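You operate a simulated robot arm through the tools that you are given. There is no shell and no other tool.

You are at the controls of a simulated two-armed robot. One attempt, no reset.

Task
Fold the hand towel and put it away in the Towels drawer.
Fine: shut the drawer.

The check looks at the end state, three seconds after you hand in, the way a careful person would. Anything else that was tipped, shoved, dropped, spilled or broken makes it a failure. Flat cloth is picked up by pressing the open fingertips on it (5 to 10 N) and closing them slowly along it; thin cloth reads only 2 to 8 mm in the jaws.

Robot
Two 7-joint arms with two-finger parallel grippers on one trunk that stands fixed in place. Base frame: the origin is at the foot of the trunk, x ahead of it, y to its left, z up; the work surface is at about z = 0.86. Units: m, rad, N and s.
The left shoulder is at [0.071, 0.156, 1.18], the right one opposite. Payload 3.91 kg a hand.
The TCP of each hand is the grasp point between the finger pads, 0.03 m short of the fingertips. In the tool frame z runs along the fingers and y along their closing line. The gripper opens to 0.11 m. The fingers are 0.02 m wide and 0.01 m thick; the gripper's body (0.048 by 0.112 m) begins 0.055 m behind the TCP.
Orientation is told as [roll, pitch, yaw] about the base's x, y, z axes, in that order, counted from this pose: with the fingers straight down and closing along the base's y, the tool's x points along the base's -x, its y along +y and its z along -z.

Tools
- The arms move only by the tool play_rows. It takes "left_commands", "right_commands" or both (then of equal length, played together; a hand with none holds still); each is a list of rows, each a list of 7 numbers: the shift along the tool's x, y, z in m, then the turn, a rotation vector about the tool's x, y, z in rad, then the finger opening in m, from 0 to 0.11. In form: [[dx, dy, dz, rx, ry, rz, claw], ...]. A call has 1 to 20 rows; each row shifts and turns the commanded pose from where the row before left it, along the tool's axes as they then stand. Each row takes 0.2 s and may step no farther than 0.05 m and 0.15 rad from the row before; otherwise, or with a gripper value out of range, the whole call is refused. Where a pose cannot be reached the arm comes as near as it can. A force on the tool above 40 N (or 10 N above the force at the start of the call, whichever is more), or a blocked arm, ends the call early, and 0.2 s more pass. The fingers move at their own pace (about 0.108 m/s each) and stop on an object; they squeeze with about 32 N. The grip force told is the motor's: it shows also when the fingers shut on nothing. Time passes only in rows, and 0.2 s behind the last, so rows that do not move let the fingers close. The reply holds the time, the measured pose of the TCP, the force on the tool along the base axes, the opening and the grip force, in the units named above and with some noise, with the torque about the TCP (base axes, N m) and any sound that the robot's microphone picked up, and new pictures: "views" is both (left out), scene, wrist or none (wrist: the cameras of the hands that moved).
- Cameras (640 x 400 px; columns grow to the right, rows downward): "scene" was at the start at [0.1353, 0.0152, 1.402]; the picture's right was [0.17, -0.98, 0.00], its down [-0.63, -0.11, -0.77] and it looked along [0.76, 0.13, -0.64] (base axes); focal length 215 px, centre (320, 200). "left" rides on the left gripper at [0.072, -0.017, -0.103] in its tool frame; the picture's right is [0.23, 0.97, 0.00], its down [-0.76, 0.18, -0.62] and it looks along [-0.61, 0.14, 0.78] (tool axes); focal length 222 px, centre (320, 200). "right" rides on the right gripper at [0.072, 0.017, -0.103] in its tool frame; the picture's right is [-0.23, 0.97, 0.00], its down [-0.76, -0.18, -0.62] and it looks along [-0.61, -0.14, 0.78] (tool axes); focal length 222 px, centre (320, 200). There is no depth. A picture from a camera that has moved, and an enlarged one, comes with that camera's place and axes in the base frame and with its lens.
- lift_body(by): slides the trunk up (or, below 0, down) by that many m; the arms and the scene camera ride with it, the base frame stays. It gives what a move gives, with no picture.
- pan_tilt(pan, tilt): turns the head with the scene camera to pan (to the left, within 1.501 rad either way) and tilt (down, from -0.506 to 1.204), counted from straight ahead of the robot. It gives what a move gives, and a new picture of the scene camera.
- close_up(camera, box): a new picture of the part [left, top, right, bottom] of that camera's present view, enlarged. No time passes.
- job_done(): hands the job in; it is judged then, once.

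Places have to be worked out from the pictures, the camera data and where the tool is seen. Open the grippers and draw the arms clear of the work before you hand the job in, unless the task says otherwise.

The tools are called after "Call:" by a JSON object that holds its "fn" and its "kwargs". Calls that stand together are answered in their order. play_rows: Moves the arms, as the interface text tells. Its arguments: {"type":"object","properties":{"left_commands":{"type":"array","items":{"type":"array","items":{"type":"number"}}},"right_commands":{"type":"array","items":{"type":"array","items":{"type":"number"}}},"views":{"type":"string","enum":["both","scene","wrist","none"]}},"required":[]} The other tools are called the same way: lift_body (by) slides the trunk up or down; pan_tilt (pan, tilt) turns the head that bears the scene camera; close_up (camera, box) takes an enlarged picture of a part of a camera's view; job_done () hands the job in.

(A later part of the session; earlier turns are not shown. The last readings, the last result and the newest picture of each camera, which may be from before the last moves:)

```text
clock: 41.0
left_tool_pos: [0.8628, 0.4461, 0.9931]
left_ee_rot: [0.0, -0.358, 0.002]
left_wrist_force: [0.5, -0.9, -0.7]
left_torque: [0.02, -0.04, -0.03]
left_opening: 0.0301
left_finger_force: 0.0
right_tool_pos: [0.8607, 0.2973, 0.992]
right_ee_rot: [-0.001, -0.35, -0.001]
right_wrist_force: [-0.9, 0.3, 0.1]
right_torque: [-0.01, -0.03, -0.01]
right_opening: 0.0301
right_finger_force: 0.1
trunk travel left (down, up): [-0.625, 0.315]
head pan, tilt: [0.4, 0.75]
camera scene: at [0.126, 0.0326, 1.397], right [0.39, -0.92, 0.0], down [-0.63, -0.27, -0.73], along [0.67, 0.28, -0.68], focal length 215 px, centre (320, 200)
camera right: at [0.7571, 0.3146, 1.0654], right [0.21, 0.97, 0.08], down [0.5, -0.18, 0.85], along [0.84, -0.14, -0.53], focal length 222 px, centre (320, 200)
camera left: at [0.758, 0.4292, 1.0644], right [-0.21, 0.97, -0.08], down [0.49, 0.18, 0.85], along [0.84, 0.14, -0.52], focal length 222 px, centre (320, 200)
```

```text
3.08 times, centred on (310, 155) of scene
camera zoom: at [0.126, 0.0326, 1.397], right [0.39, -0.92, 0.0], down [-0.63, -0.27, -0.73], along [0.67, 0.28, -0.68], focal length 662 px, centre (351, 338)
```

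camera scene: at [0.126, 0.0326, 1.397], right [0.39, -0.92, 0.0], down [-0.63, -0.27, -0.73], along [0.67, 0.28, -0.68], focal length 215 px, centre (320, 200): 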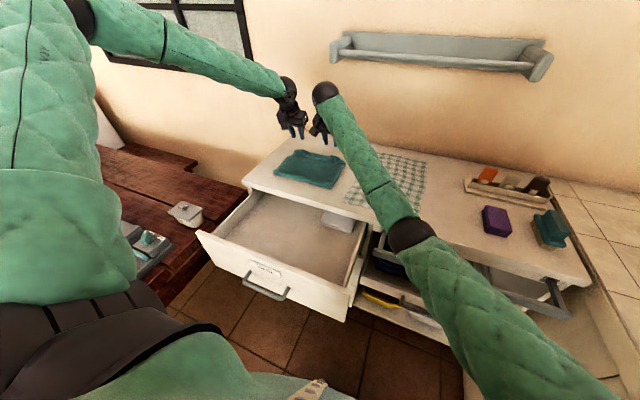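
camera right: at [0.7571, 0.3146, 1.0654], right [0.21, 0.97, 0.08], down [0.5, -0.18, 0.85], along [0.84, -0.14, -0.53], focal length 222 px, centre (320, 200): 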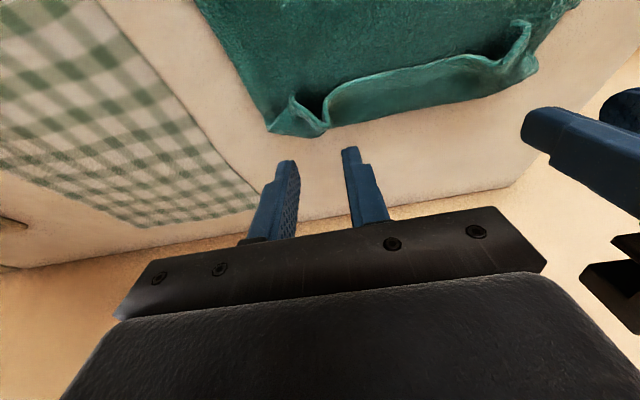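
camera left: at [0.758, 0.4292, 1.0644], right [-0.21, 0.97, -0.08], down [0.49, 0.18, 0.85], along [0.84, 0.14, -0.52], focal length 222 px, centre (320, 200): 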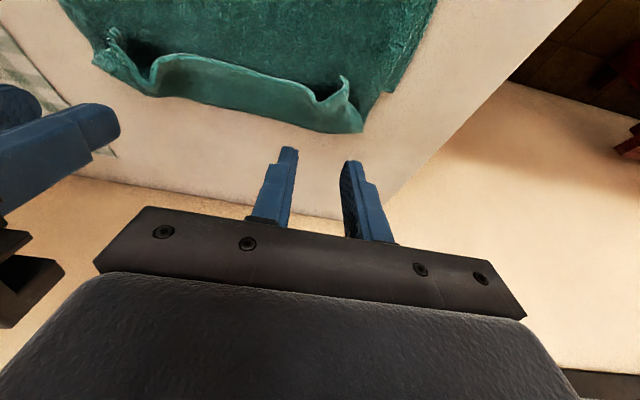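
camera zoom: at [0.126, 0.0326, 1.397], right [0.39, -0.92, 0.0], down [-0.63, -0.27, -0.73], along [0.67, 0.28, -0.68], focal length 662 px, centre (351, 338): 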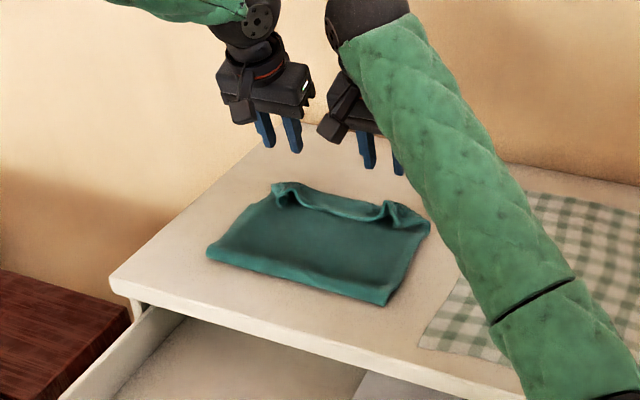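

The towel is folded in half, lying at about x 0.725–0.89, y 0.24–0.50, with a small curled hem at the far edge that should hang straight when lifted. Next I'll level the hands and move over the near fold edge to regrasp it.

Call:
{"fn": "play_rows", "kwargs": {"left_commands": [[0, 0, 0, 0, 0.118, 0, 0.05], [0, 0, 0, 0, 0.118, 0, 0.05], [0, 0, 0, 0, 0.118, 0, 0.05], [0.0305, 0.002, 0, 0, 0, 0, 0.05], [0.0305, 0.002, 0, 0, 0, 0, 0.05], [0.0305, 0.002, 0, 0, 0, 0, 0.05], [0.0305, 0.002, 0, 0, 0, 0, 0.05], [0, 0, 0.03, 0, 0, 0, 0.05], [0, 0, 0.03, 0, 0, 0, 0.05], [0, 0, 0, 0, 0, 0, 0.05]], "right_commands": [[0, 0, 0, 0, 0.118, 0, 0.05], [0, 0, 0, 0, 0.118, 0, 0.05], [0, 0, 0, 0, 0.118, 0, 0.05], [0.0305, -0.003, 0, 0, 0, 0, 0.05], [0.0305, -0.003, 0, 0, 0, 0, 0.05], [0.0305, -0.003, 0, 0, 0, 0, 0.05], [0.0305, -0.003, 0, 0, 0, 0, 0.05], [0, 0, 0.03, 0, 0, 0, 0.05], [0, 0, 0.03, 0, 0, 0, 0.05], [0, 0, 0, 0, 0, 0, 0.05]], "views": "both"}}

```text
clock: 43.2
left_tool_pos: [0.7403, 0.4548, 0.9316]
left_ee_rot: [-0.001, -0.004, 0.001]
left_wrist_force: [0.2, 0.8, 0.0]
left_torque: [0.0, 0.0, -0.02]
left_opening: 0.0502
left_finger_force: 0.0
right_tool_pos: [0.7408, 0.285, 0.9312]
right_ee_rot: [-0.001, 0.005, 0.0]
right_wrist_force: [0.5, 0.2, -0.4]
right_torque: [0.0, -0.01, 0.01]
right_opening: 0.05
right_finger_force: 0.0
trunk travel left (down, up): [-0.625, 0.315]
head pan, tilt: [0.4, 0.75]
camera scene: at [0.1274, 0.0324, 1.3971], right [0.39, -0.92, 0.0], down [-0.63, -0.27, -0.73], along [0.67, 0.28, -0.68], focal length 215 px, centre (320, 200)
camera right: at [0.6669, 0.3025, 1.0366], right [0.23, 0.97, 0.0], down [0.76, -0.18, 0.62], along [0.6, -0.14, -0.78], focal length 222 px, centre (320, 200)
camera left: at [0.6672, 0.4368, 1.034], right [-0.23, 0.97, 0.0], down [0.76, 0.18, 0.63], along [0.61, 0.14, -0.78], focal length 222 px, centre (320, 200)
```

scene: 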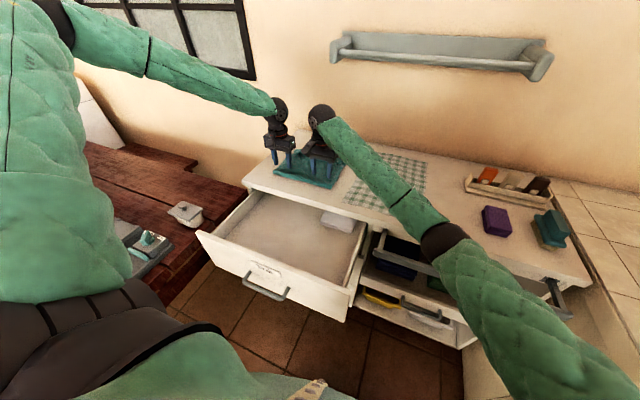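
right: 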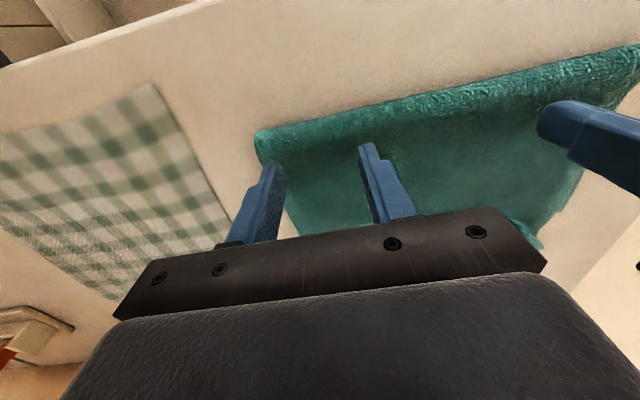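
left: 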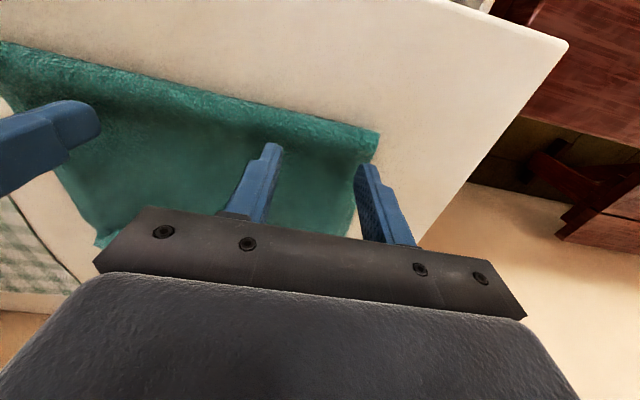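

The fold edge is at x≈0.718, y 0.24–0.494. I'll shift the hands to x≈0.732 and lower to near contact.

Call:
{"fn": "play_rows", "kwargs": {"left_commands": [[0.008, -0.006, 0, 0, 0, 0, 0.05], [0, 0, 0.01, 0, 0, 0, 0.05], [0, 0, 0.007, 0, 0, 0, 0.05], [0, 0, 0.004, 0, 0, 0, 0.05], [0, 0, 0.003, 0, 0, 0, 0.05]], "right_commands": [[0.008, 0, 0, 0, 0, 0, 0.05], [0, 0, 0.01, 0, 0, 0, 0.05], [0, 0, 0.007, 0, 0, 0, 0.05], [0, 0, 0.004, 0, 0, 0, 0.05], [0, 0, 0.003, 0, 0, 0, 0.05]], "views": "none"}}

```text
clock: 44.4
left_tool_pos: [0.734, 0.4471, 0.9061]
left_ee_rot: [0.001, -0.003, 0.0]
left_wrist_force: [-0.6, 0.1, 0.1]
left_torque: [-0.01, 0.01, 0.03]
left_opening: 0.0499
left_finger_force: 0.1
right_tool_pos: [0.7318, 0.2849, 0.9076]
right_ee_rot: [0.001, 0.005, -0.002]
right_wrist_force: [-0.7, 0.4, -0.1]
right_torque: [-0.03, 0.02, 0.04]
right_opening: 0.0502
right_finger_force: 0.0
trunk travel left (down, up): [-0.625, 0.315]
head pan, tilt: [0.4, 0.75]
```

No contact yet at TCP z≈0.907; stepping down further.

Call:
{"fn": "play_rows", "kwargs": {"left_commands": [[0, 0, 0.003, 0, 0, 0, 0.05], [0, 0, 0.003, 0, 0, 0, 0.05]], "right_commands": [[0, 0, 0.003, 0, 0, 0, 0.05], [0, 0, 0.003, 0, 0, 0, 0.05]], "views": "none"}}

```text
clock: 45.0
left_tool_pos: [0.7328, 0.4467, 0.9019]
left_ee_rot: [0.0, -0.003, 0.0]
left_wrist_force: [-0.3, -0.3, 0.9]
left_torque: [-0.07, -0.01, 0.02]
left_opening: 0.0503
left_finger_force: 0.3
right_tool_pos: [0.7321, 0.2844, 0.9014]
right_ee_rot: [0.001, 0.005, 0.0]
right_wrist_force: [-0.6, 0.3, 0.3]
right_torque: [-0.01, 0.03, 0.01]
right_opening: 0.0497
right_finger_force: 0.1
trunk travel left (down, up): [-0.625, 0.315]
head pan, tilt: [0.4, 0.75]
```

Call:
{"fn": "play_rows", "kwargs": {"left_commands": [[0, 0, 0.002, 0, 0, 0, 0.05], [0, 0, 0.002, 0, 0, 0, 0.05]], "right_commands": [[0, 0, 0.002, 0, 0, 0, 0.05], [0, 0, 0.002, 0, 0, 0, 0.05]], "views": "none"}}

```text
clock: 45.6
left_tool_pos: [0.7337, 0.4482, 0.8984]
left_ee_rot: [0.0, -0.004, 0.0]
left_wrist_force: [0.2, -0.1, 8.1]
left_torque: [-0.28, 0.05, 0.0]
left_opening: 0.0503
left_finger_force: 0.2
right_tool_pos: [0.7318, 0.2855, 0.8989]
right_ee_rot: [0.0, 0.004, -0.001]
right_wrist_force: [-0.2, -1.3, 6.1]
right_torque: [-0.19, 0.01, 0.06]
right_opening: 0.0502
right_finger_force: 0.3
trunk travel left (down, up): [-0.625, 0.315]
head pan, tilt: [0.4, 0.75]
```

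Press forces are 8 N (left) and 6 N (right) — good. Closing slowly on both.

Call:
{"fn": "play_rows", "kwargs": {"left_commands": [[0, 0, 0, 0, 0, 0, 0.047], [0, 0, 0, 0, 0, 0, 0.044], [0, 0, 0, 0, 0, 0, 0.041], [0, 0, 0, 0, 0, 0, 0.038], [0, 0, 0, 0, 0, 0, 0.035], [0, 0, 0, 0, 0, 0, 0.032], [0, 0, 0, 0, 0, 0, 0.029], [0, 0, 0, 0, 0, 0, 0.026], [0, 0, 0, 0, 0, 0, 0.023], [0, 0, 0, 0, 0, 0, 0.02], [0, 0, 0, 0, 0, 0, 0.017], [0, 0, 0, 0, 0, 0, 0.014], [0, 0, 0, 0, 0, 0, 0.011], [0, 0, 0, 0, 0, 0, 0.008], [0, 0, 0, 0, 0, 0, 0.005], [0, 0, 0, 0, 0, 0, 0.002], [0, 0, 0, 0, 0, 0, 0.0], [0, 0, 0, 0, 0, 0, 0.0]], "right_commands": [[0, 0, 0.0005, 0, 0, 0, 0.047], [0, 0, 0, 0, 0, 0, 0.044], [0, 0, 0, 0, 0, 0, 0.041], [0, 0, 0, 0, 0, 0, 0.038], [0, 0, 0, 0, 0, 0, 0.035], [0, 0, 0, 0, 0, 0, 0.032], [0, 0, 0, 0, 0, 0, 0.029], [0, 0, 0, 0, 0, 0, 0.026], [0, 0, 0, 0, 0, 0, 0.023], [0, 0, 0, 0, 0, 0, 0.02], [0, 0, 0, 0, 0, 0, 0.017], [0, 0, 0, 0, 0, 0, 0.014], [0, 0, 0, 0, 0, 0, 0.011], [0, 0, 0, 0, 0, 0, 0.008], [0, 0, 0, 0, 0, 0, 0.005], [0, 0, 0, 0, 0, 0, 0.002], [0, 0, 0, 0, 0, 0, 0.0], [0, 0, 0, 0, 0, 0, 0.0]], "views": "wrist"}}

```text
clock: 49.4
left_tool_pos: [0.7339, 0.448, 0.8985]
left_ee_rot: [0.001, -0.002, -0.001]
left_wrist_force: [0.6, -5.6, 4.3]
left_torque: [-0.12, -0.04, -0.03]
left_opening: 0.0064
left_finger_force: 32.0
right_tool_pos: [0.7313, 0.2857, 0.8975]
right_ee_rot: [0.001, 0.004, 0.0]
right_wrist_force: [-0.9, 5.1, 2.2]
right_torque: [0.16, 0.02, 0.04]
right_opening: 0.0028
right_finger_force: 31.8
trunk travel left (down, up): [-0.625, 0.315]
head pan, tilt: [0.4, 0.75]
camera right: at [0.659, 0.3023, 1.0023], right [0.23, 0.97, 0.0], down [0.76, -0.18, 0.62], along [0.6, -0.14, -0.78], focal length 222 px, centre (320, 200)
camera left: at [0.66, 0.4304, 1.0003], right [-0.23, 0.97, 0.0], down [0.76, 0.18, 0.63], along [0.61, 0.14, -0.78], focal length 222 px, centre (320, 200)
```

right: 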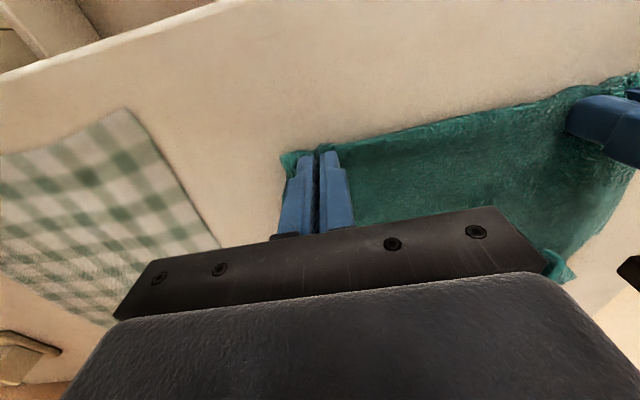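
left: 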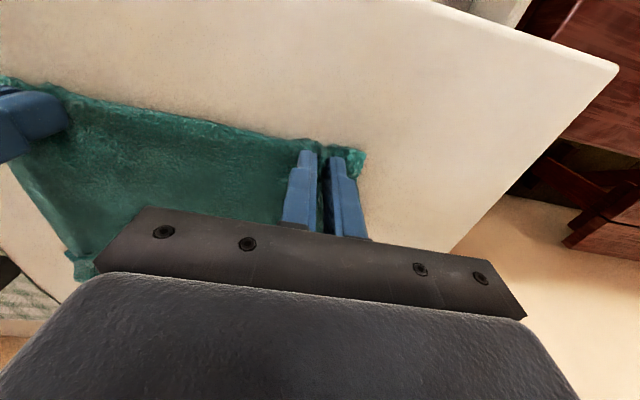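

Left holds 6.4 mm, right 2.8 mm (thin but gripped). I'll lift slowly 4 cm and check both hold.

Call:
{"fn": "play_rows", "kwargs": {"left_commands": [[0, 0, -0.01, 0, 0, 0, 0], [0, 0, -0.015, 0, 0, 0, 0], [0, 0, -0.015, 0, 0, 0, 0]], "right_commands": [[0, 0, -0.01, 0, 0, 0, 0], [0, 0, -0.015, 0, 0, 0, 0], [0, 0, -0.015, 0, 0, 0, 0]], "views": "both"}}

Call:
{"fn": "close_up", "kwargs": {"camera": "scene", "box": [220, 80, 400, 220]}}

```text
clock: 50.2
left_tool_pos: [0.7332, 0.4478, 0.9373]
left_ee_rot: [-0.001, -0.004, 0.001]
left_wrist_force: [0.2, -4.6, 0.4]
left_torque: [-0.08, -0.02, -0.03]
left_opening: 0.0062
left_finger_force: 32.2
right_tool_pos: [0.7331, 0.2854, 0.9375]
right_ee_rot: [0.0, 0.006, 0.0]
right_wrist_force: [-0.2, 3.1, -0.2]
right_torque: [0.11, 0.0, 0.0]
right_opening: 0.0027
right_finger_force: 31.9
trunk travel left (down, up): [-0.625, 0.315]
head pan, tilt: [0.4, 0.75]
camera scene: at [0.1274, 0.0326, 1.3969], right [0.39, -0.92, 0.0], down [-0.63, -0.27, -0.73], along [0.67, 0.28, -0.68], focal length 215 px, centre (320, 200)
camera right: at [0.6597, 0.3028, 1.0421], right [0.23, 0.97, 0.0], down [0.76, -0.18, 0.62], along [0.6, -0.14, -0.79], focal length 222 px, centre (320, 200)
camera left: at [0.6601, 0.4305, 1.0403], right [-0.23, 0.97, 0.0], down [0.76, 0.18, 0.63], along [0.61, 0.14, -0.78], focal length 222 px, centre (320, 200)
```

scene: 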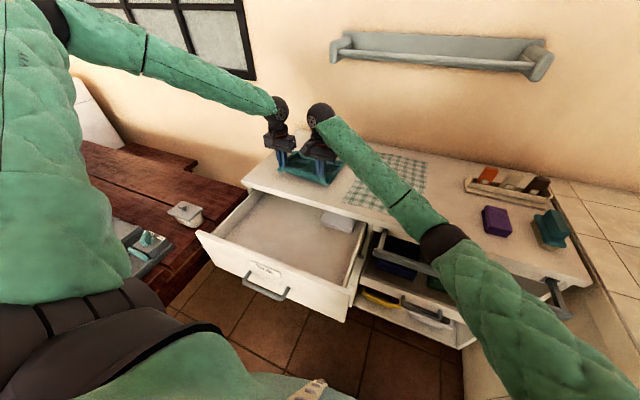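
right: 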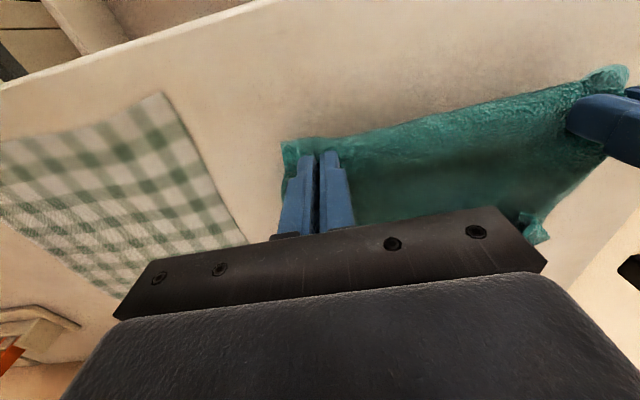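
left: 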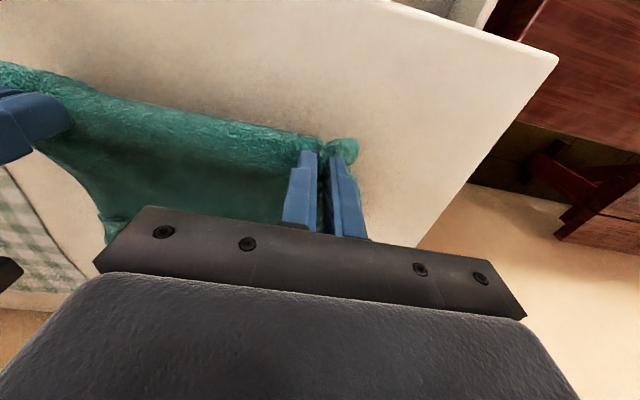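

```text
2.86 times, centred on (310, 150) of scene
camera zoom: at [0.1274, 0.0326, 1.3969], right [0.39, -0.92, 0.0], down [-0.63, -0.27, -0.73], along [0.67, 0.28, -0.68], focal length 614 px, centre (349, 343)
```

zoom: 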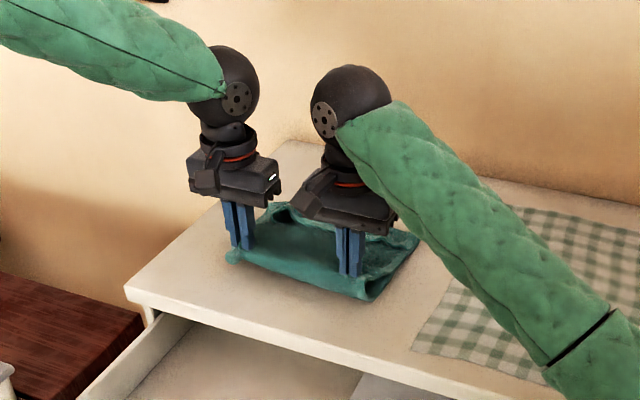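

Both hands carry the fold edge. I'll raise the towel so it hangs clear, drawing it back toward the open drawer.

Call:
{"fn": "play_rows", "kwargs": {"left_commands": [[0.0125, 0, -0.03, 0, 0, 0, 0], [0.0125, 0, -0.035, 0, 0, 0, 0], [0.0125, 0, -0.035, 0, 0, 0, 0], [0.0125, 0, -0.035, 0, 0, 0, 0], [0.0125, 0, -0.035, 0, 0, 0, 0], [0.0125, 0, -0.025, 0, 0, 0, 0]], "right_commands": [[0.0125, 0, -0.03, 0, 0, 0, 0], [0.0125, 0, -0.035, 0, 0, 0, 0], [0.0125, 0, -0.035, 0, 0, 0, 0], [0.0125, 0, -0.035, 0, 0, 0, 0], [0.0125, 0, -0.035, 0, 0, 0, 0], [0.0125, 0, -0.025, 0, 0, 0, 0]], "views": "both"}}

Call:
{"fn": "close_up", "kwargs": {"camera": "scene", "box": [200, 50, 400, 220]}}

```text
clock: 51.6
left_tool_pos: [0.6552, 0.4468, 1.1328]
left_ee_rot: [0.0, -0.003, -0.001]
left_wrist_force: [-0.3, -4.2, -0.8]
left_torque: [-0.1, 0.0, -0.01]
left_opening: 0.0061
left_finger_force: 31.7
right_tool_pos: [0.656, 0.2849, 1.1345]
right_ee_rot: [0.001, 0.002, 0.0]
right_wrist_force: [-1.5, 4.1, 0.5]
right_torque: [0.12, 0.01, -0.03]
right_opening: 0.0026
right_finger_force: 31.7
trunk travel left (down, up): [-0.625, 0.315]
head pan, tilt: [0.4, 0.75]
camera scene: at [0.126, 0.0324, 1.397], right [0.39, -0.92, 0.0], down [-0.63, -0.27, -0.73], along [0.67, 0.28, -0.68], focal length 215 px, centre (320, 200)
camera right: at [0.5838, 0.3027, 1.2386], right [0.23, 0.97, 0.0], down [0.76, -0.18, 0.62], along [0.6, -0.14, -0.78], focal length 222 px, centre (320, 200)
camera left: at [0.5823, 0.4306, 1.2356], right [-0.23, 0.97, 0.0], down [0.76, 0.18, 0.63], along [0.61, 0.14, -0.78], focal length 222 px, centre (320, 200)
```

scene: 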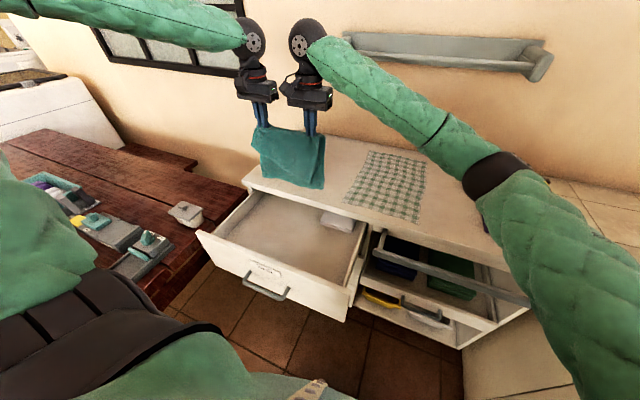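
right: 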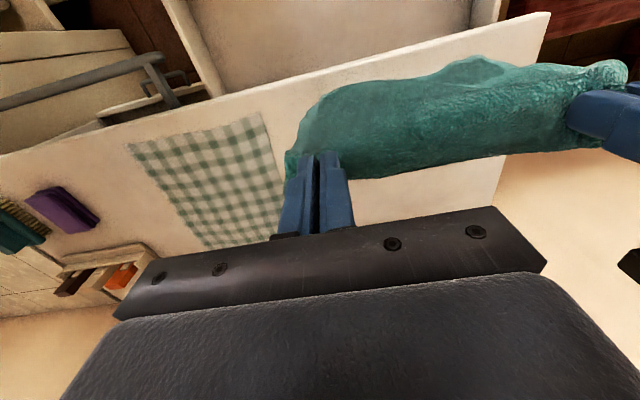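
left: 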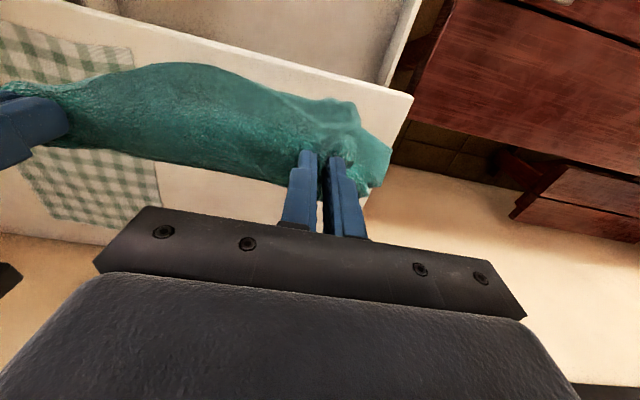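

```text
2.35 times, centred on (300, 135) of scene
camera zoom: at [0.126, 0.0324, 1.397], right [0.39, -0.92, 0.0], down [-0.63, -0.27, -0.73], along [0.67, 0.28, -0.68], focal length 506 px, centre (367, 353)
```

zoom: 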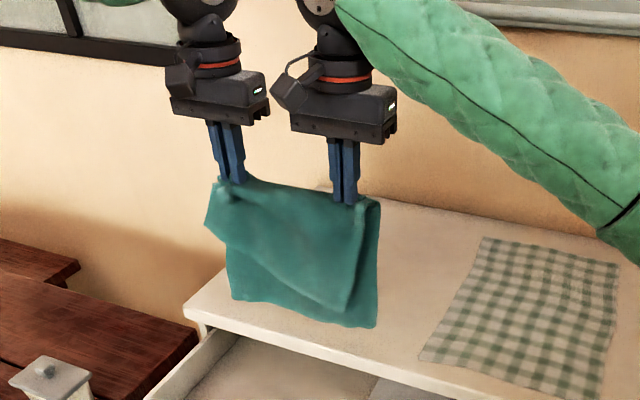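

The towel hangs from both hands; one half looks a bit skewed, probably still swinging. I'll let it settle for a second and look again.

Call:
{"fn": "play_rows", "kwargs": {"left_commands": [[0, 0, 0, 0, 0, 0, 0], [0, 0, 0, 0, 0, 0, 0], [0, 0, 0, 0, 0, 0, 0], [0, 0, 0, 0, 0, 0, 0], [0, 0, 0, 0, 0, 0, 0]], "right_commands": [[0, 0, 0, 0, 0, 0, 0], [0, 0, 0, 0, 0, 0, 0], [0, 0, 0, 0, 0, 0, 0], [0, 0, 0, 0, 0, 0, 0], [0, 0, 0, 0, 0, 0, 0]], "views": "both"}}

Call:
{"fn": "close_up", "kwargs": {"camera": "scene", "box": [200, 50, 400, 220]}}

```text
clock: 52.8
left_tool_pos: [0.656, 0.4483, 1.1316]
left_ee_rot: [0.0, -0.003, 0.0]
left_wrist_force: [-0.1, -3.8, 0.2]
left_torque: [-0.06, 0.0, -0.03]
left_opening: 0.0063
left_finger_force: 32.2
right_tool_pos: [0.6582, 0.2857, 1.1332]
right_ee_rot: [0.001, 0.004, 0.001]
right_wrist_force: [-0.3, 3.9, 0.1]
right_torque: [0.1, 0.0, 0.02]
right_opening: 0.0027
right_finger_force: 31.5
trunk travel left (down, up): [-0.625, 0.315]
head pan, tilt: [0.4, 0.75]
camera scene: at [0.128, 0.0328, 1.3969], right [0.39, -0.92, 0.0], down [-0.63, -0.27, -0.73], along [0.67, 0.28, -0.68], focal length 215 px, centre (320, 200)
camera right: at [0.5858, 0.3032, 1.2374], right [0.23, 0.97, 0.0], down [0.76, -0.18, 0.62], along [0.6, -0.14, -0.78], focal length 222 px, centre (320, 200)
camera left: at [0.5842, 0.4311, 1.2342], right [-0.23, 0.97, 0.0], down [0.76, 0.18, 0.63], along [0.61, 0.14, -0.78], focal length 222 px, centre (320, 200)
```

scene: 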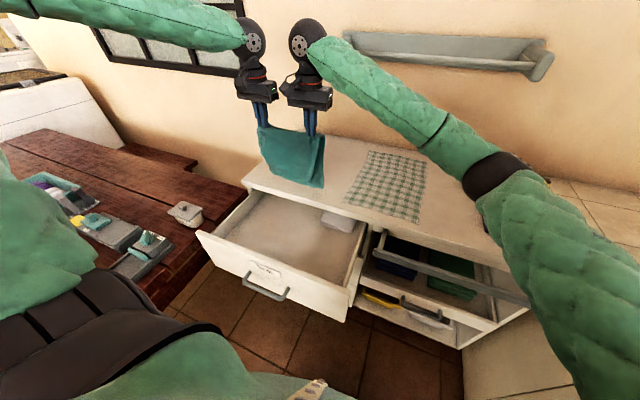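
right: 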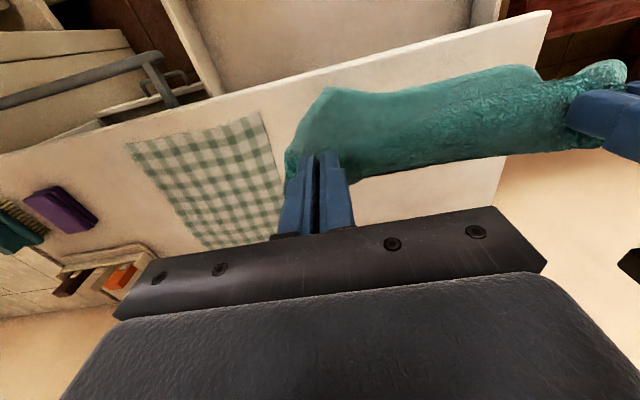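
left: 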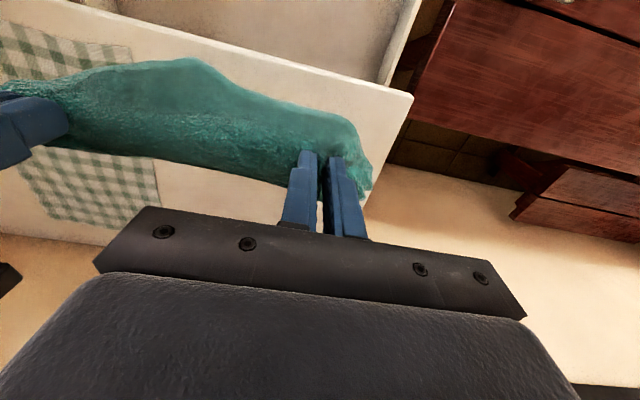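

```text
2.35 times, centred on (300, 135) of scene
camera zoom: at [0.128, 0.0328, 1.3969], right [0.39, -0.92, 0.0], down [-0.63, -0.27, -0.73], along [0.67, 0.28, -0.68], focal length 506 px, centre (367, 353)
```

zoom: 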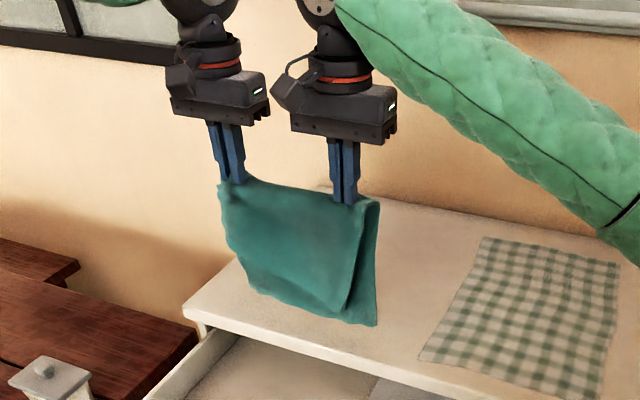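

It has settled into a clean half-fold, hanging about 0.225 m below the TCP. I'll move it over the drawer opening (x≈0.575) and lower it until the bottom is just above the drawer floor.

Call:
{"fn": "play_rows", "kwargs": {"left_commands": [[0.02, 0, 0, 0, 0, 0, 0], [0.02, 0, 0, 0, 0, 0, 0], [0.02, 0, 0, 0, 0, 0, 0], [0.02, 0, 0, 0, 0, 0, 0], [0, 0, 0, 0, 0, 0, 0], [0, 0, 0, 0, 0, 0, 0], [0, 0, 0.03, 0, 0, 0, 0], [0, 0, 0.03, 0, 0, 0, 0], [0, 0, 0.03, 0, 0, 0, 0], [0, 0, 0.03, 0, 0, 0, 0], [0, 0, 0.03, 0, 0, 0, 0], [0, 0, 0.03, 0, 0, 0, 0], [0, 0, 0.03, 0, 0, 0, 0], [0, 0, 0.03, 0, 0, 0, 0]], "right_commands": [[0.02, 0, 0, 0, 0, 0, 0], [0.02, 0, 0, 0, 0, 0, 0], [0.02, 0, 0, 0, 0, 0, 0], [0.02, 0, 0, 0, 0, 0, 0], [0, 0, 0, 0, 0, 0, 0], [0, 0, 0, 0, 0, 0, 0], [0, 0, 0.03, 0, 0, 0, 0], [0, 0, 0.03, 0, 0, 0, 0], [0, 0, 0.03, 0, 0, 0, 0], [0, 0, 0.03, 0, 0, 0, 0], [0, 0, 0.03, 0, 0, 0, 0], [0, 0, 0.03, 0, 0, 0, 0], [0, 0, 0.03, 0, 0, 0, 0], [0, 0, 0.03, 0, 0, 0, 0]], "views": "both"}}

Call:
{"fn": "close_up", "kwargs": {"camera": "scene", "box": [190, 100, 390, 290]}}

```text
clock: 55.8
left_tool_pos: [0.5788, 0.4501, 0.8906]
left_ee_rot: [0.0, -0.002, 0.004]
left_wrist_force: [1.0, -3.2, -0.4]
left_torque: [-0.13, 0.06, -0.05]
left_opening: 0.0062
left_finger_force: 31.8
right_tool_pos: [0.5784, 0.2869, 0.8927]
right_ee_rot: [0.001, 0.005, -0.001]
right_wrist_force: [-0.4, 4.6, 0.5]
right_torque: [0.15, 0.01, 0.02]
right_opening: 0.0026
right_finger_force: 32.1
trunk travel left (down, up): [-0.625, 0.315]
head pan, tilt: [0.4, 0.75]
camera scene: at [0.1287, 0.0331, 1.3969], right [0.39, -0.92, 0.0], down [-0.63, -0.27, -0.73], along [0.67, 0.28, -0.68], focal length 215 px, centre (320, 200)
camera right: at [0.5056, 0.3032, 0.9973], right [0.23, 0.97, 0.0], down [0.76, -0.18, 0.62], along [0.6, -0.14, -0.79], focal length 222 px, centre (320, 200)
camera left: at [0.5056, 0.4312, 0.9942], right [-0.23, 0.97, 0.0], down [0.76, 0.18, 0.62], along [0.61, 0.14, -0.78], focal length 222 px, centre (320, 200)
```

scene: 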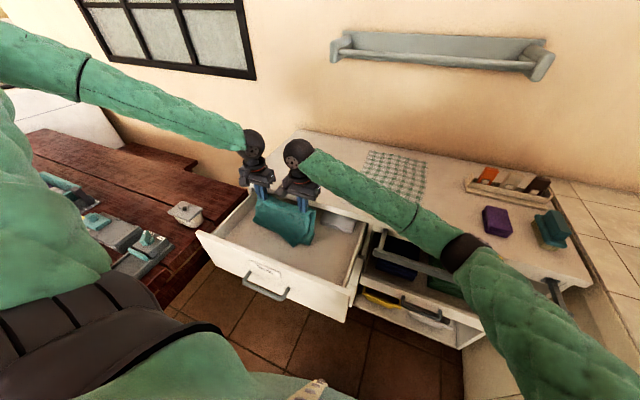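
right: 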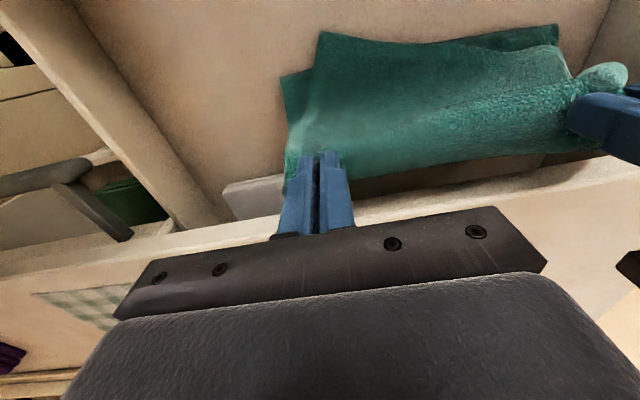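
left: 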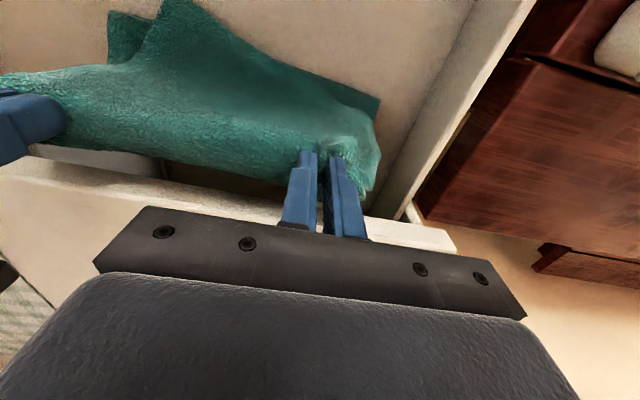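

```text
2.11 times, centred on (290, 195) of scene
camera zoom: at [0.1287, 0.0331, 1.3969], right [0.39, -0.92, 0.0], down [-0.63, -0.27, -0.73], along [0.67, 0.28, -0.68], focal length 453 px, centre (383, 210)
```

zoom: 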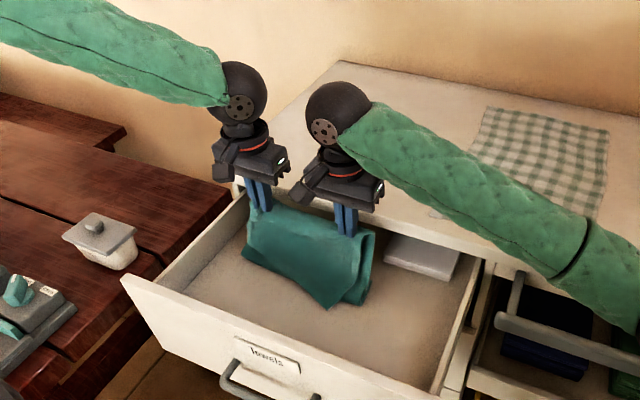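

The towel is inside the drawer volume but the front flap is swinging. I'll hold until it settles.

Call:
{"fn": "play_rows", "kwargs": {"left_commands": [[0, 0, 0, 0, 0, 0, 0], [0, 0, 0, 0, 0, 0, 0], [0, 0, 0, 0, 0, 0, 0], [0, 0, 0, 0, 0, 0, 0], [0, 0, 0, 0, 0, 0, 0], [0, 0, 0, 0, 0, 0, 0], [0, 0, 0, 0, 0, 0, 0]], "right_commands": [[0, 0, 0, 0, 0, 0, 0], [0, 0, 0, 0, 0, 0, 0], [0, 0, 0, 0, 0, 0, 0], [0, 0, 0, 0, 0, 0, 0], [0, 0, 0, 0, 0, 0, 0], [0, 0, 0, 0, 0, 0, 0], [0, 0, 0, 0, 0, 0, 0]], "views": "both"}}

Call:
{"fn": "close_up", "kwargs": {"camera": "scene", "box": [190, 100, 390, 290]}}

```text
clock: 57.4
left_tool_pos: [0.5767, 0.4479, 0.8921]
left_ee_rot: [0.001, -0.004, -0.002]
left_wrist_force: [-0.7, -5.2, -0.5]
left_torque: [-0.12, 0.0, -0.03]
left_opening: 0.0065
left_finger_force: 32.2
right_tool_pos: [0.5777, 0.2851, 0.894]
right_ee_rot: [0.0, 0.005, -0.001]
right_wrist_force: [0.2, 3.9, -0.5]
right_torque: [0.14, -0.01, 0.04]
right_opening: 0.0024
right_finger_force: 31.8
trunk travel left (down, up): [-0.625, 0.315]
head pan, tilt: [0.4, 0.75]
camera scene: at [0.1276, 0.0327, 1.3969], right [0.39, -0.92, 0.0], down [-0.63, -0.27, -0.73], along [0.67, 0.28, -0.68], focal length 215 px, centre (320, 200)
camera right: at [0.5048, 0.3029, 0.9981], right [0.23, 0.97, 0.0], down [0.76, -0.18, 0.62], along [0.6, -0.14, -0.78], focal length 222 px, centre (320, 200)
camera left: at [0.505, 0.431, 0.9949], right [-0.23, 0.97, 0.0], down [0.76, 0.18, 0.63], along [0.61, 0.14, -0.78], focal length 222 px, centre (320, 200)
```

scene: 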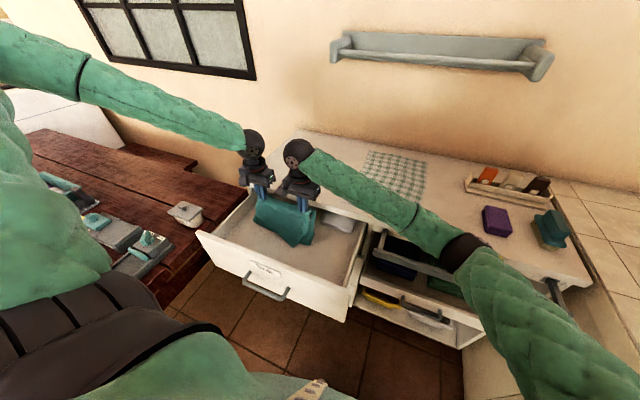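
right: 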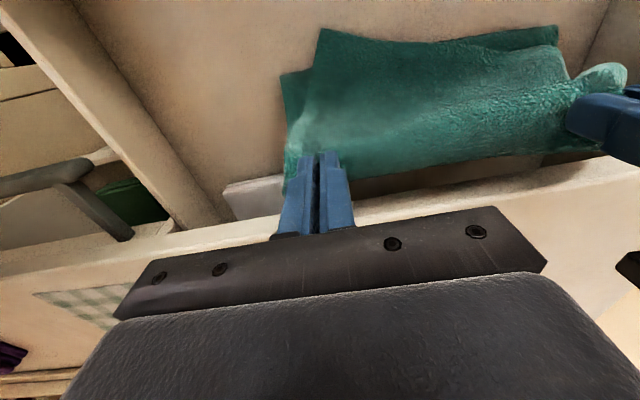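
left: 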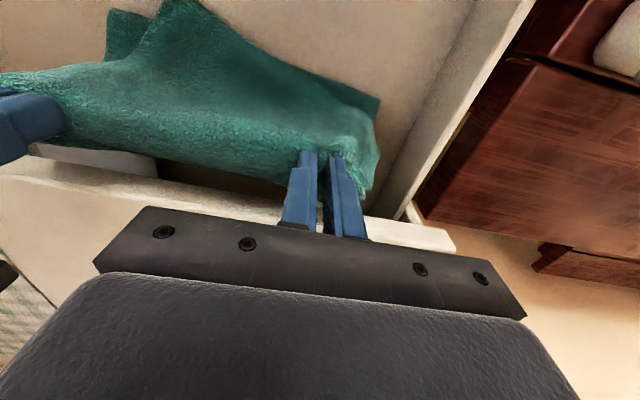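

```text
2.11 times, centred on (290, 195) of scene
camera zoom: at [0.1276, 0.0327, 1.3969], right [0.39, -0.92, 0.0], down [-0.63, -0.27, -0.73], along [0.67, 0.28, -0.68], focal length 453 px, centre (383, 210)
```

zoom: 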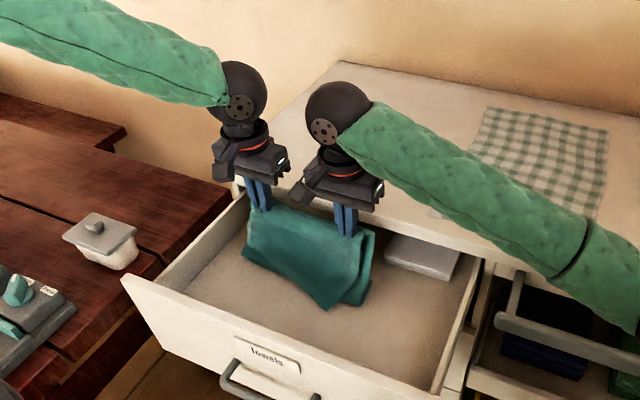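

The towel's lower edge leans toward me and isn't changing, so it may already be touching something. I'll zoom in to determine the drawer floor height using the white towel as reference.

Call:
{"fn": "close_up", "kwargs": {"camera": "scene", "box": [240, 180, 370, 290]}}

Call:
{"fn": "close_up", "kwargs": {"camera": "right", "box": [60, 0, 380, 240]}}

Call:
{"fn": "close_up", "kwargs": {"camera": "left", "box": [80, 0, 440, 220]}}

```text
3.64 times, centred on (305, 235) of scene
camera zoom: at [0.1276, 0.0327, 1.3969], right [0.39, -0.92, 0.0], down [-0.63, -0.27, -0.73], along [0.67, 0.28, -0.68], focal length 782 px, centre (374, 73)
```

zoom: 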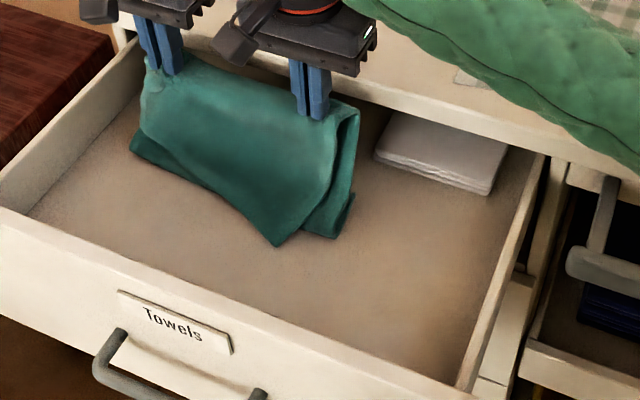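

```text
1.67 times, centred on (220, 120) of right
camera zoom: at [0.5048, 0.3029, 0.9981], right [0.23, 0.97, 0.0], down [0.76, -0.18, 0.62], along [0.6, -0.14, -0.78], focal length 370 px, centre (487, 333)
```

zoom: 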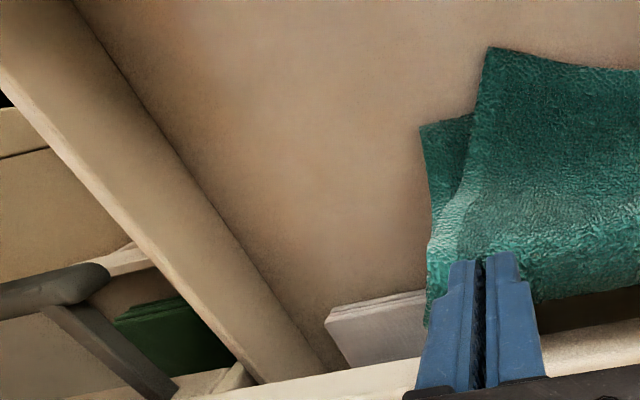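

```text
1.78 times, centred on (260, 110) of left
camera zoom: at [0.505, 0.431, 0.9949], right [-0.23, 0.97, 0.0], down [0.76, 0.18, 0.63], along [0.61, 0.14, -0.78], focal length 395 px, centre (427, 360)
```

zoom: 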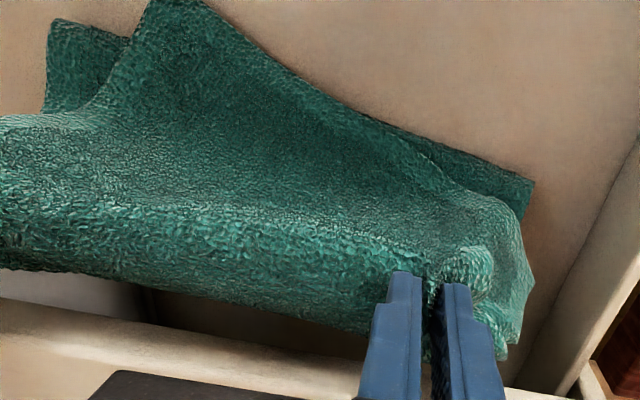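

Triangulating the white towel shows the drawer floor is at z≈0.73 (shallower than I assumed) with the white towel's front edge at x≈0.658, so my towel already touched down. I'll raise to let it hang straight, shift to x≈0.602, and then lay it down toward me in an arc.

Call:
{"fn": "play_rows", "kwargs": {"left_commands": [[0, 0, -0.025, 0, 0, 0, 0], [0, 0, -0.025, 0, 0, 0, 0], [-0.008, 0, -0.025, 0, 0, 0, 0], [-0.008, 0, -0.025, 0, 0, 0, 0], [-0.009, 0, 0, 0, 0, 0, 0], [0, 0, 0, 0, 0, 0, 0], [0, 0, 0, 0, 0, 0, 0], [0, 0, 0, 0, 0, 0, 0], [0, 0, 0, 0, 0, 0, 0]], "right_commands": [[0, 0, -0.025, 0, 0, 0, 0], [0, 0, -0.025, 0, 0, 0, 0], [-0.008, 0, -0.025, 0, 0, 0, 0], [-0.008, 0, -0.025, 0, 0, 0, 0], [-0.009, 0, 0, 0, 0, 0, 0], [0, 0, 0, 0, 0, 0, 0], [0, 0, 0, 0, 0, 0, 0], [0, 0, 0, 0, 0, 0, 0], [0, 0, 0, 0, 0, 0, 0]], "views": "both"}}

Call:
{"fn": "close_up", "kwargs": {"camera": "scene", "box": [210, 100, 370, 270]}}

```text
clock: 59.4
left_tool_pos: [0.6028, 0.4478, 0.9918]
left_ee_rot: [-0.001, -0.004, 0.001]
left_wrist_force: [-0.4, -4.7, 0.5]
left_torque: [-0.09, 0.04, -0.04]
left_opening: 0.0064
left_finger_force: 32.3
right_tool_pos: [0.6019, 0.2854, 0.9933]
right_ee_rot: [0.001, 0.005, -0.001]
right_wrist_force: [0.3, 4.5, 0.6]
right_torque: [0.15, 0.02, -0.02]
right_opening: 0.0027
right_finger_force: 32.0
trunk travel left (down, up): [-0.625, 0.315]
head pan, tilt: [0.4, 0.75]
camera scene: at [0.1277, 0.0327, 1.397], right [0.39, -0.92, 0.0], down [-0.63, -0.27, -0.73], along [0.67, 0.28, -0.68], focal length 215 px, centre (320, 200)
camera right: at [0.5294, 0.3023, 1.0975], right [0.23, 0.97, 0.0], down [0.76, -0.18, 0.62], along [0.6, -0.14, -0.78], focal length 222 px, centre (320, 200)
camera left: at [0.5297, 0.4305, 1.0946], right [-0.23, 0.97, 0.0], down [0.76, 0.18, 0.63], along [0.61, 0.14, -0.78], focal length 222 px, centre (320, 200)
```

scene: 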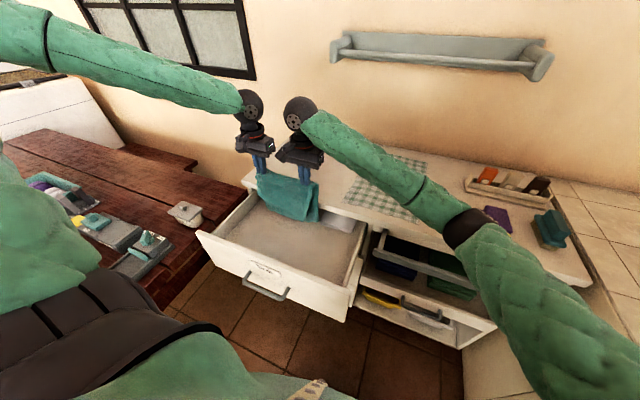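
right: 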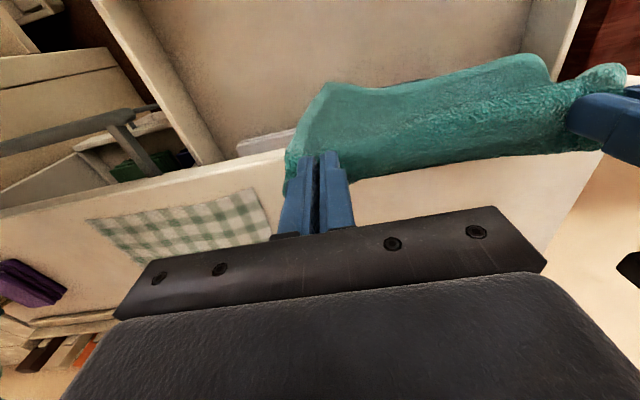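
left: 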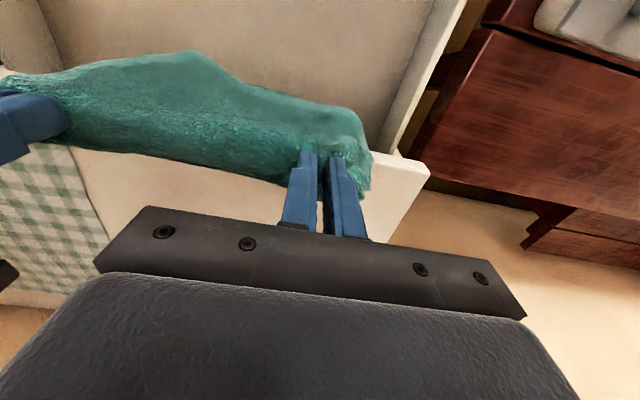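

```text
2.35 times, centred on (290, 185) of scene
camera zoom: at [0.1277, 0.0327, 1.397], right [0.39, -0.92, 0.0], down [-0.63, -0.27, -0.73], along [0.67, 0.28, -0.68], focal length 506 px, centre (391, 235)
```

zoom: 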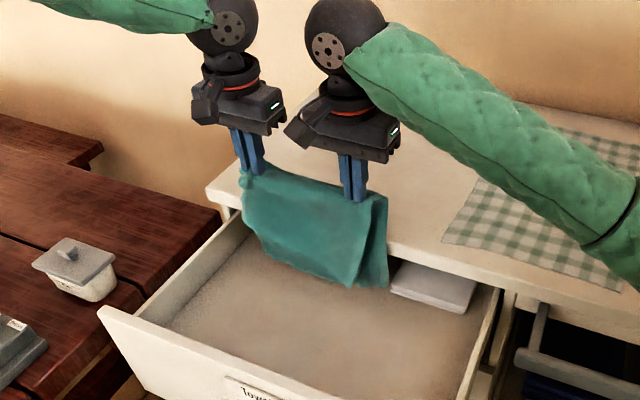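

It hangs straight again with the bottom just above the floor. I'll lower to touch the bottom at x≈0.615 and swing the hands down toward the front to lay it flat.

Call:
{"fn": "play_rows", "kwargs": {"left_commands": [[-0.013, 0, 0.015, 0, 0, 0, 0], [0, 0, 0.02, 0, 0, 0, 0], [0.005, 0, 0.012, 0, 0, 0, 0], [0.02, 0, 0.005, 0, 0, 0, 0], [0.025, 0, 0.007, 0, 0, 0, 0], [0.025, 0, 0.01, 0, 0, 0, 0], [0.025, 0, 0.013, 0, 0, 0, 0], [0.025, 0, 0.018, 0, 0, 0, 0]], "right_commands": [[-0.013, 0, 0.015, 0, 0, 0, 0], [0, 0, 0.02, 0, 0, 0, 0], [0.005, 0, 0.012, 0, 0, 0, 0], [0.02, 0, 0.005, 0, 0, 0, 0], [0.025, 0, 0.007, 0, 0, 0, 0], [0.025, 0, 0.01, 0, 0, 0, 0], [0.025, 0, 0.013, 0, 0, 0, 0], [0.025, 0, 0.018, 0, 0, 0, 0]], "views": "both"}}

Call:
{"fn": "close_up", "kwargs": {"camera": "scene", "box": [190, 130, 370, 290]}}

```text
clock: 61.2
left_tool_pos: [0.491, 0.4483, 0.8909]
left_ee_rot: [0.001, -0.005, 0.0]
left_wrist_force: [0.1, -4.3, 0.4]
left_torque: [-0.11, 0.01, -0.02]
left_opening: 0.0063
left_finger_force: 31.9
right_tool_pos: [0.4908, 0.2858, 0.8937]
right_ee_rot: [-0.001, 0.002, -0.002]
right_wrist_force: [-0.2, 4.4, 0.0]
right_torque: [0.12, -0.02, 0.01]
right_opening: 0.003
right_finger_force: 32.5
trunk travel left (down, up): [-0.625, 0.315]
head pan, tilt: [0.4, 0.75]
camera scene: at [0.127, 0.0336, 1.3971], right [0.39, -0.92, 0.0], down [-0.63, -0.27, -0.73], along [0.67, 0.28, -0.68], focal length 215 px, centre (320, 200)
camera right: at [0.4172, 0.3039, 0.9979], right [0.23, 0.97, 0.0], down [0.76, -0.18, 0.62], along [0.6, -0.14, -0.78], focal length 222 px, centre (320, 200)
camera left: at [0.418, 0.4317, 0.994], right [-0.23, 0.97, 0.0], down [0.76, 0.18, 0.63], along [0.61, 0.14, -0.78], focal length 222 px, centre (320, 200)
```

scene: 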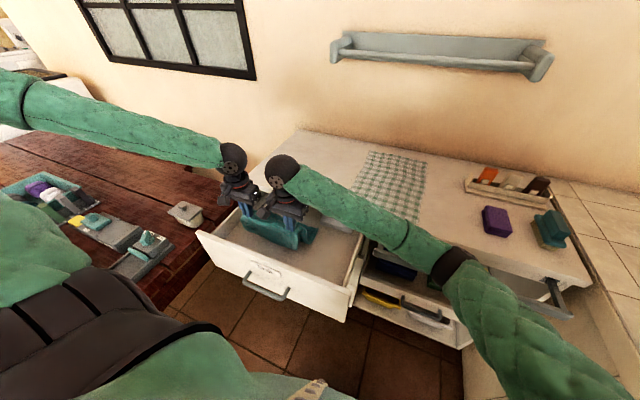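
right: 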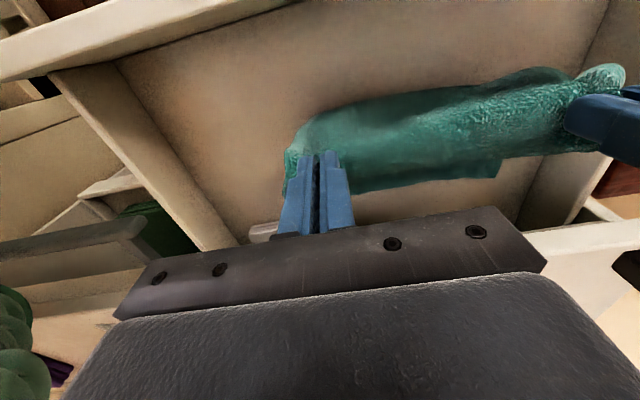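
left: 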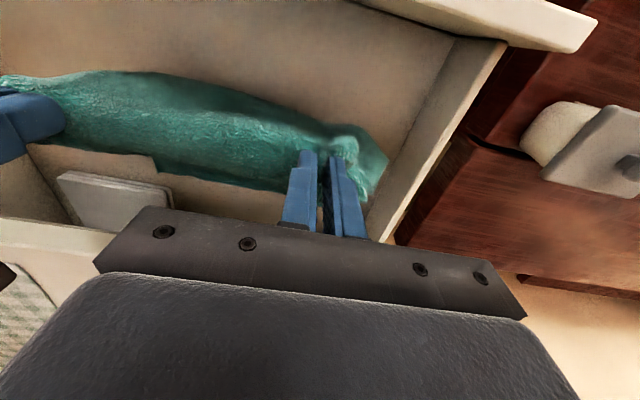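

```text
2.50 times, centred on (280, 210) of scene
camera zoom: at [0.127, 0.0336, 1.3971], right [0.39, -0.92, 0.0], down [-0.63, -0.27, -0.73], along [0.67, 0.28, -0.68], focal length 537 px, centre (420, 175)
```

zoom: 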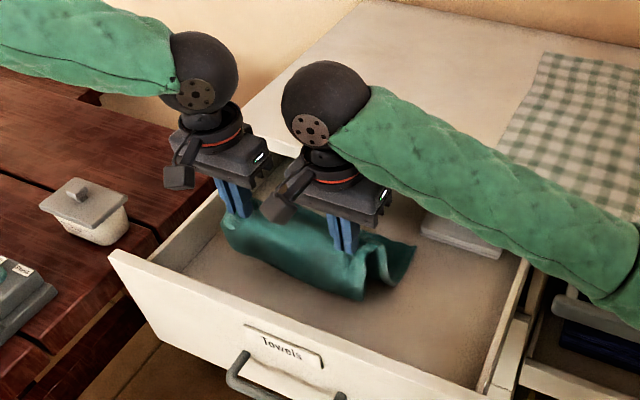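

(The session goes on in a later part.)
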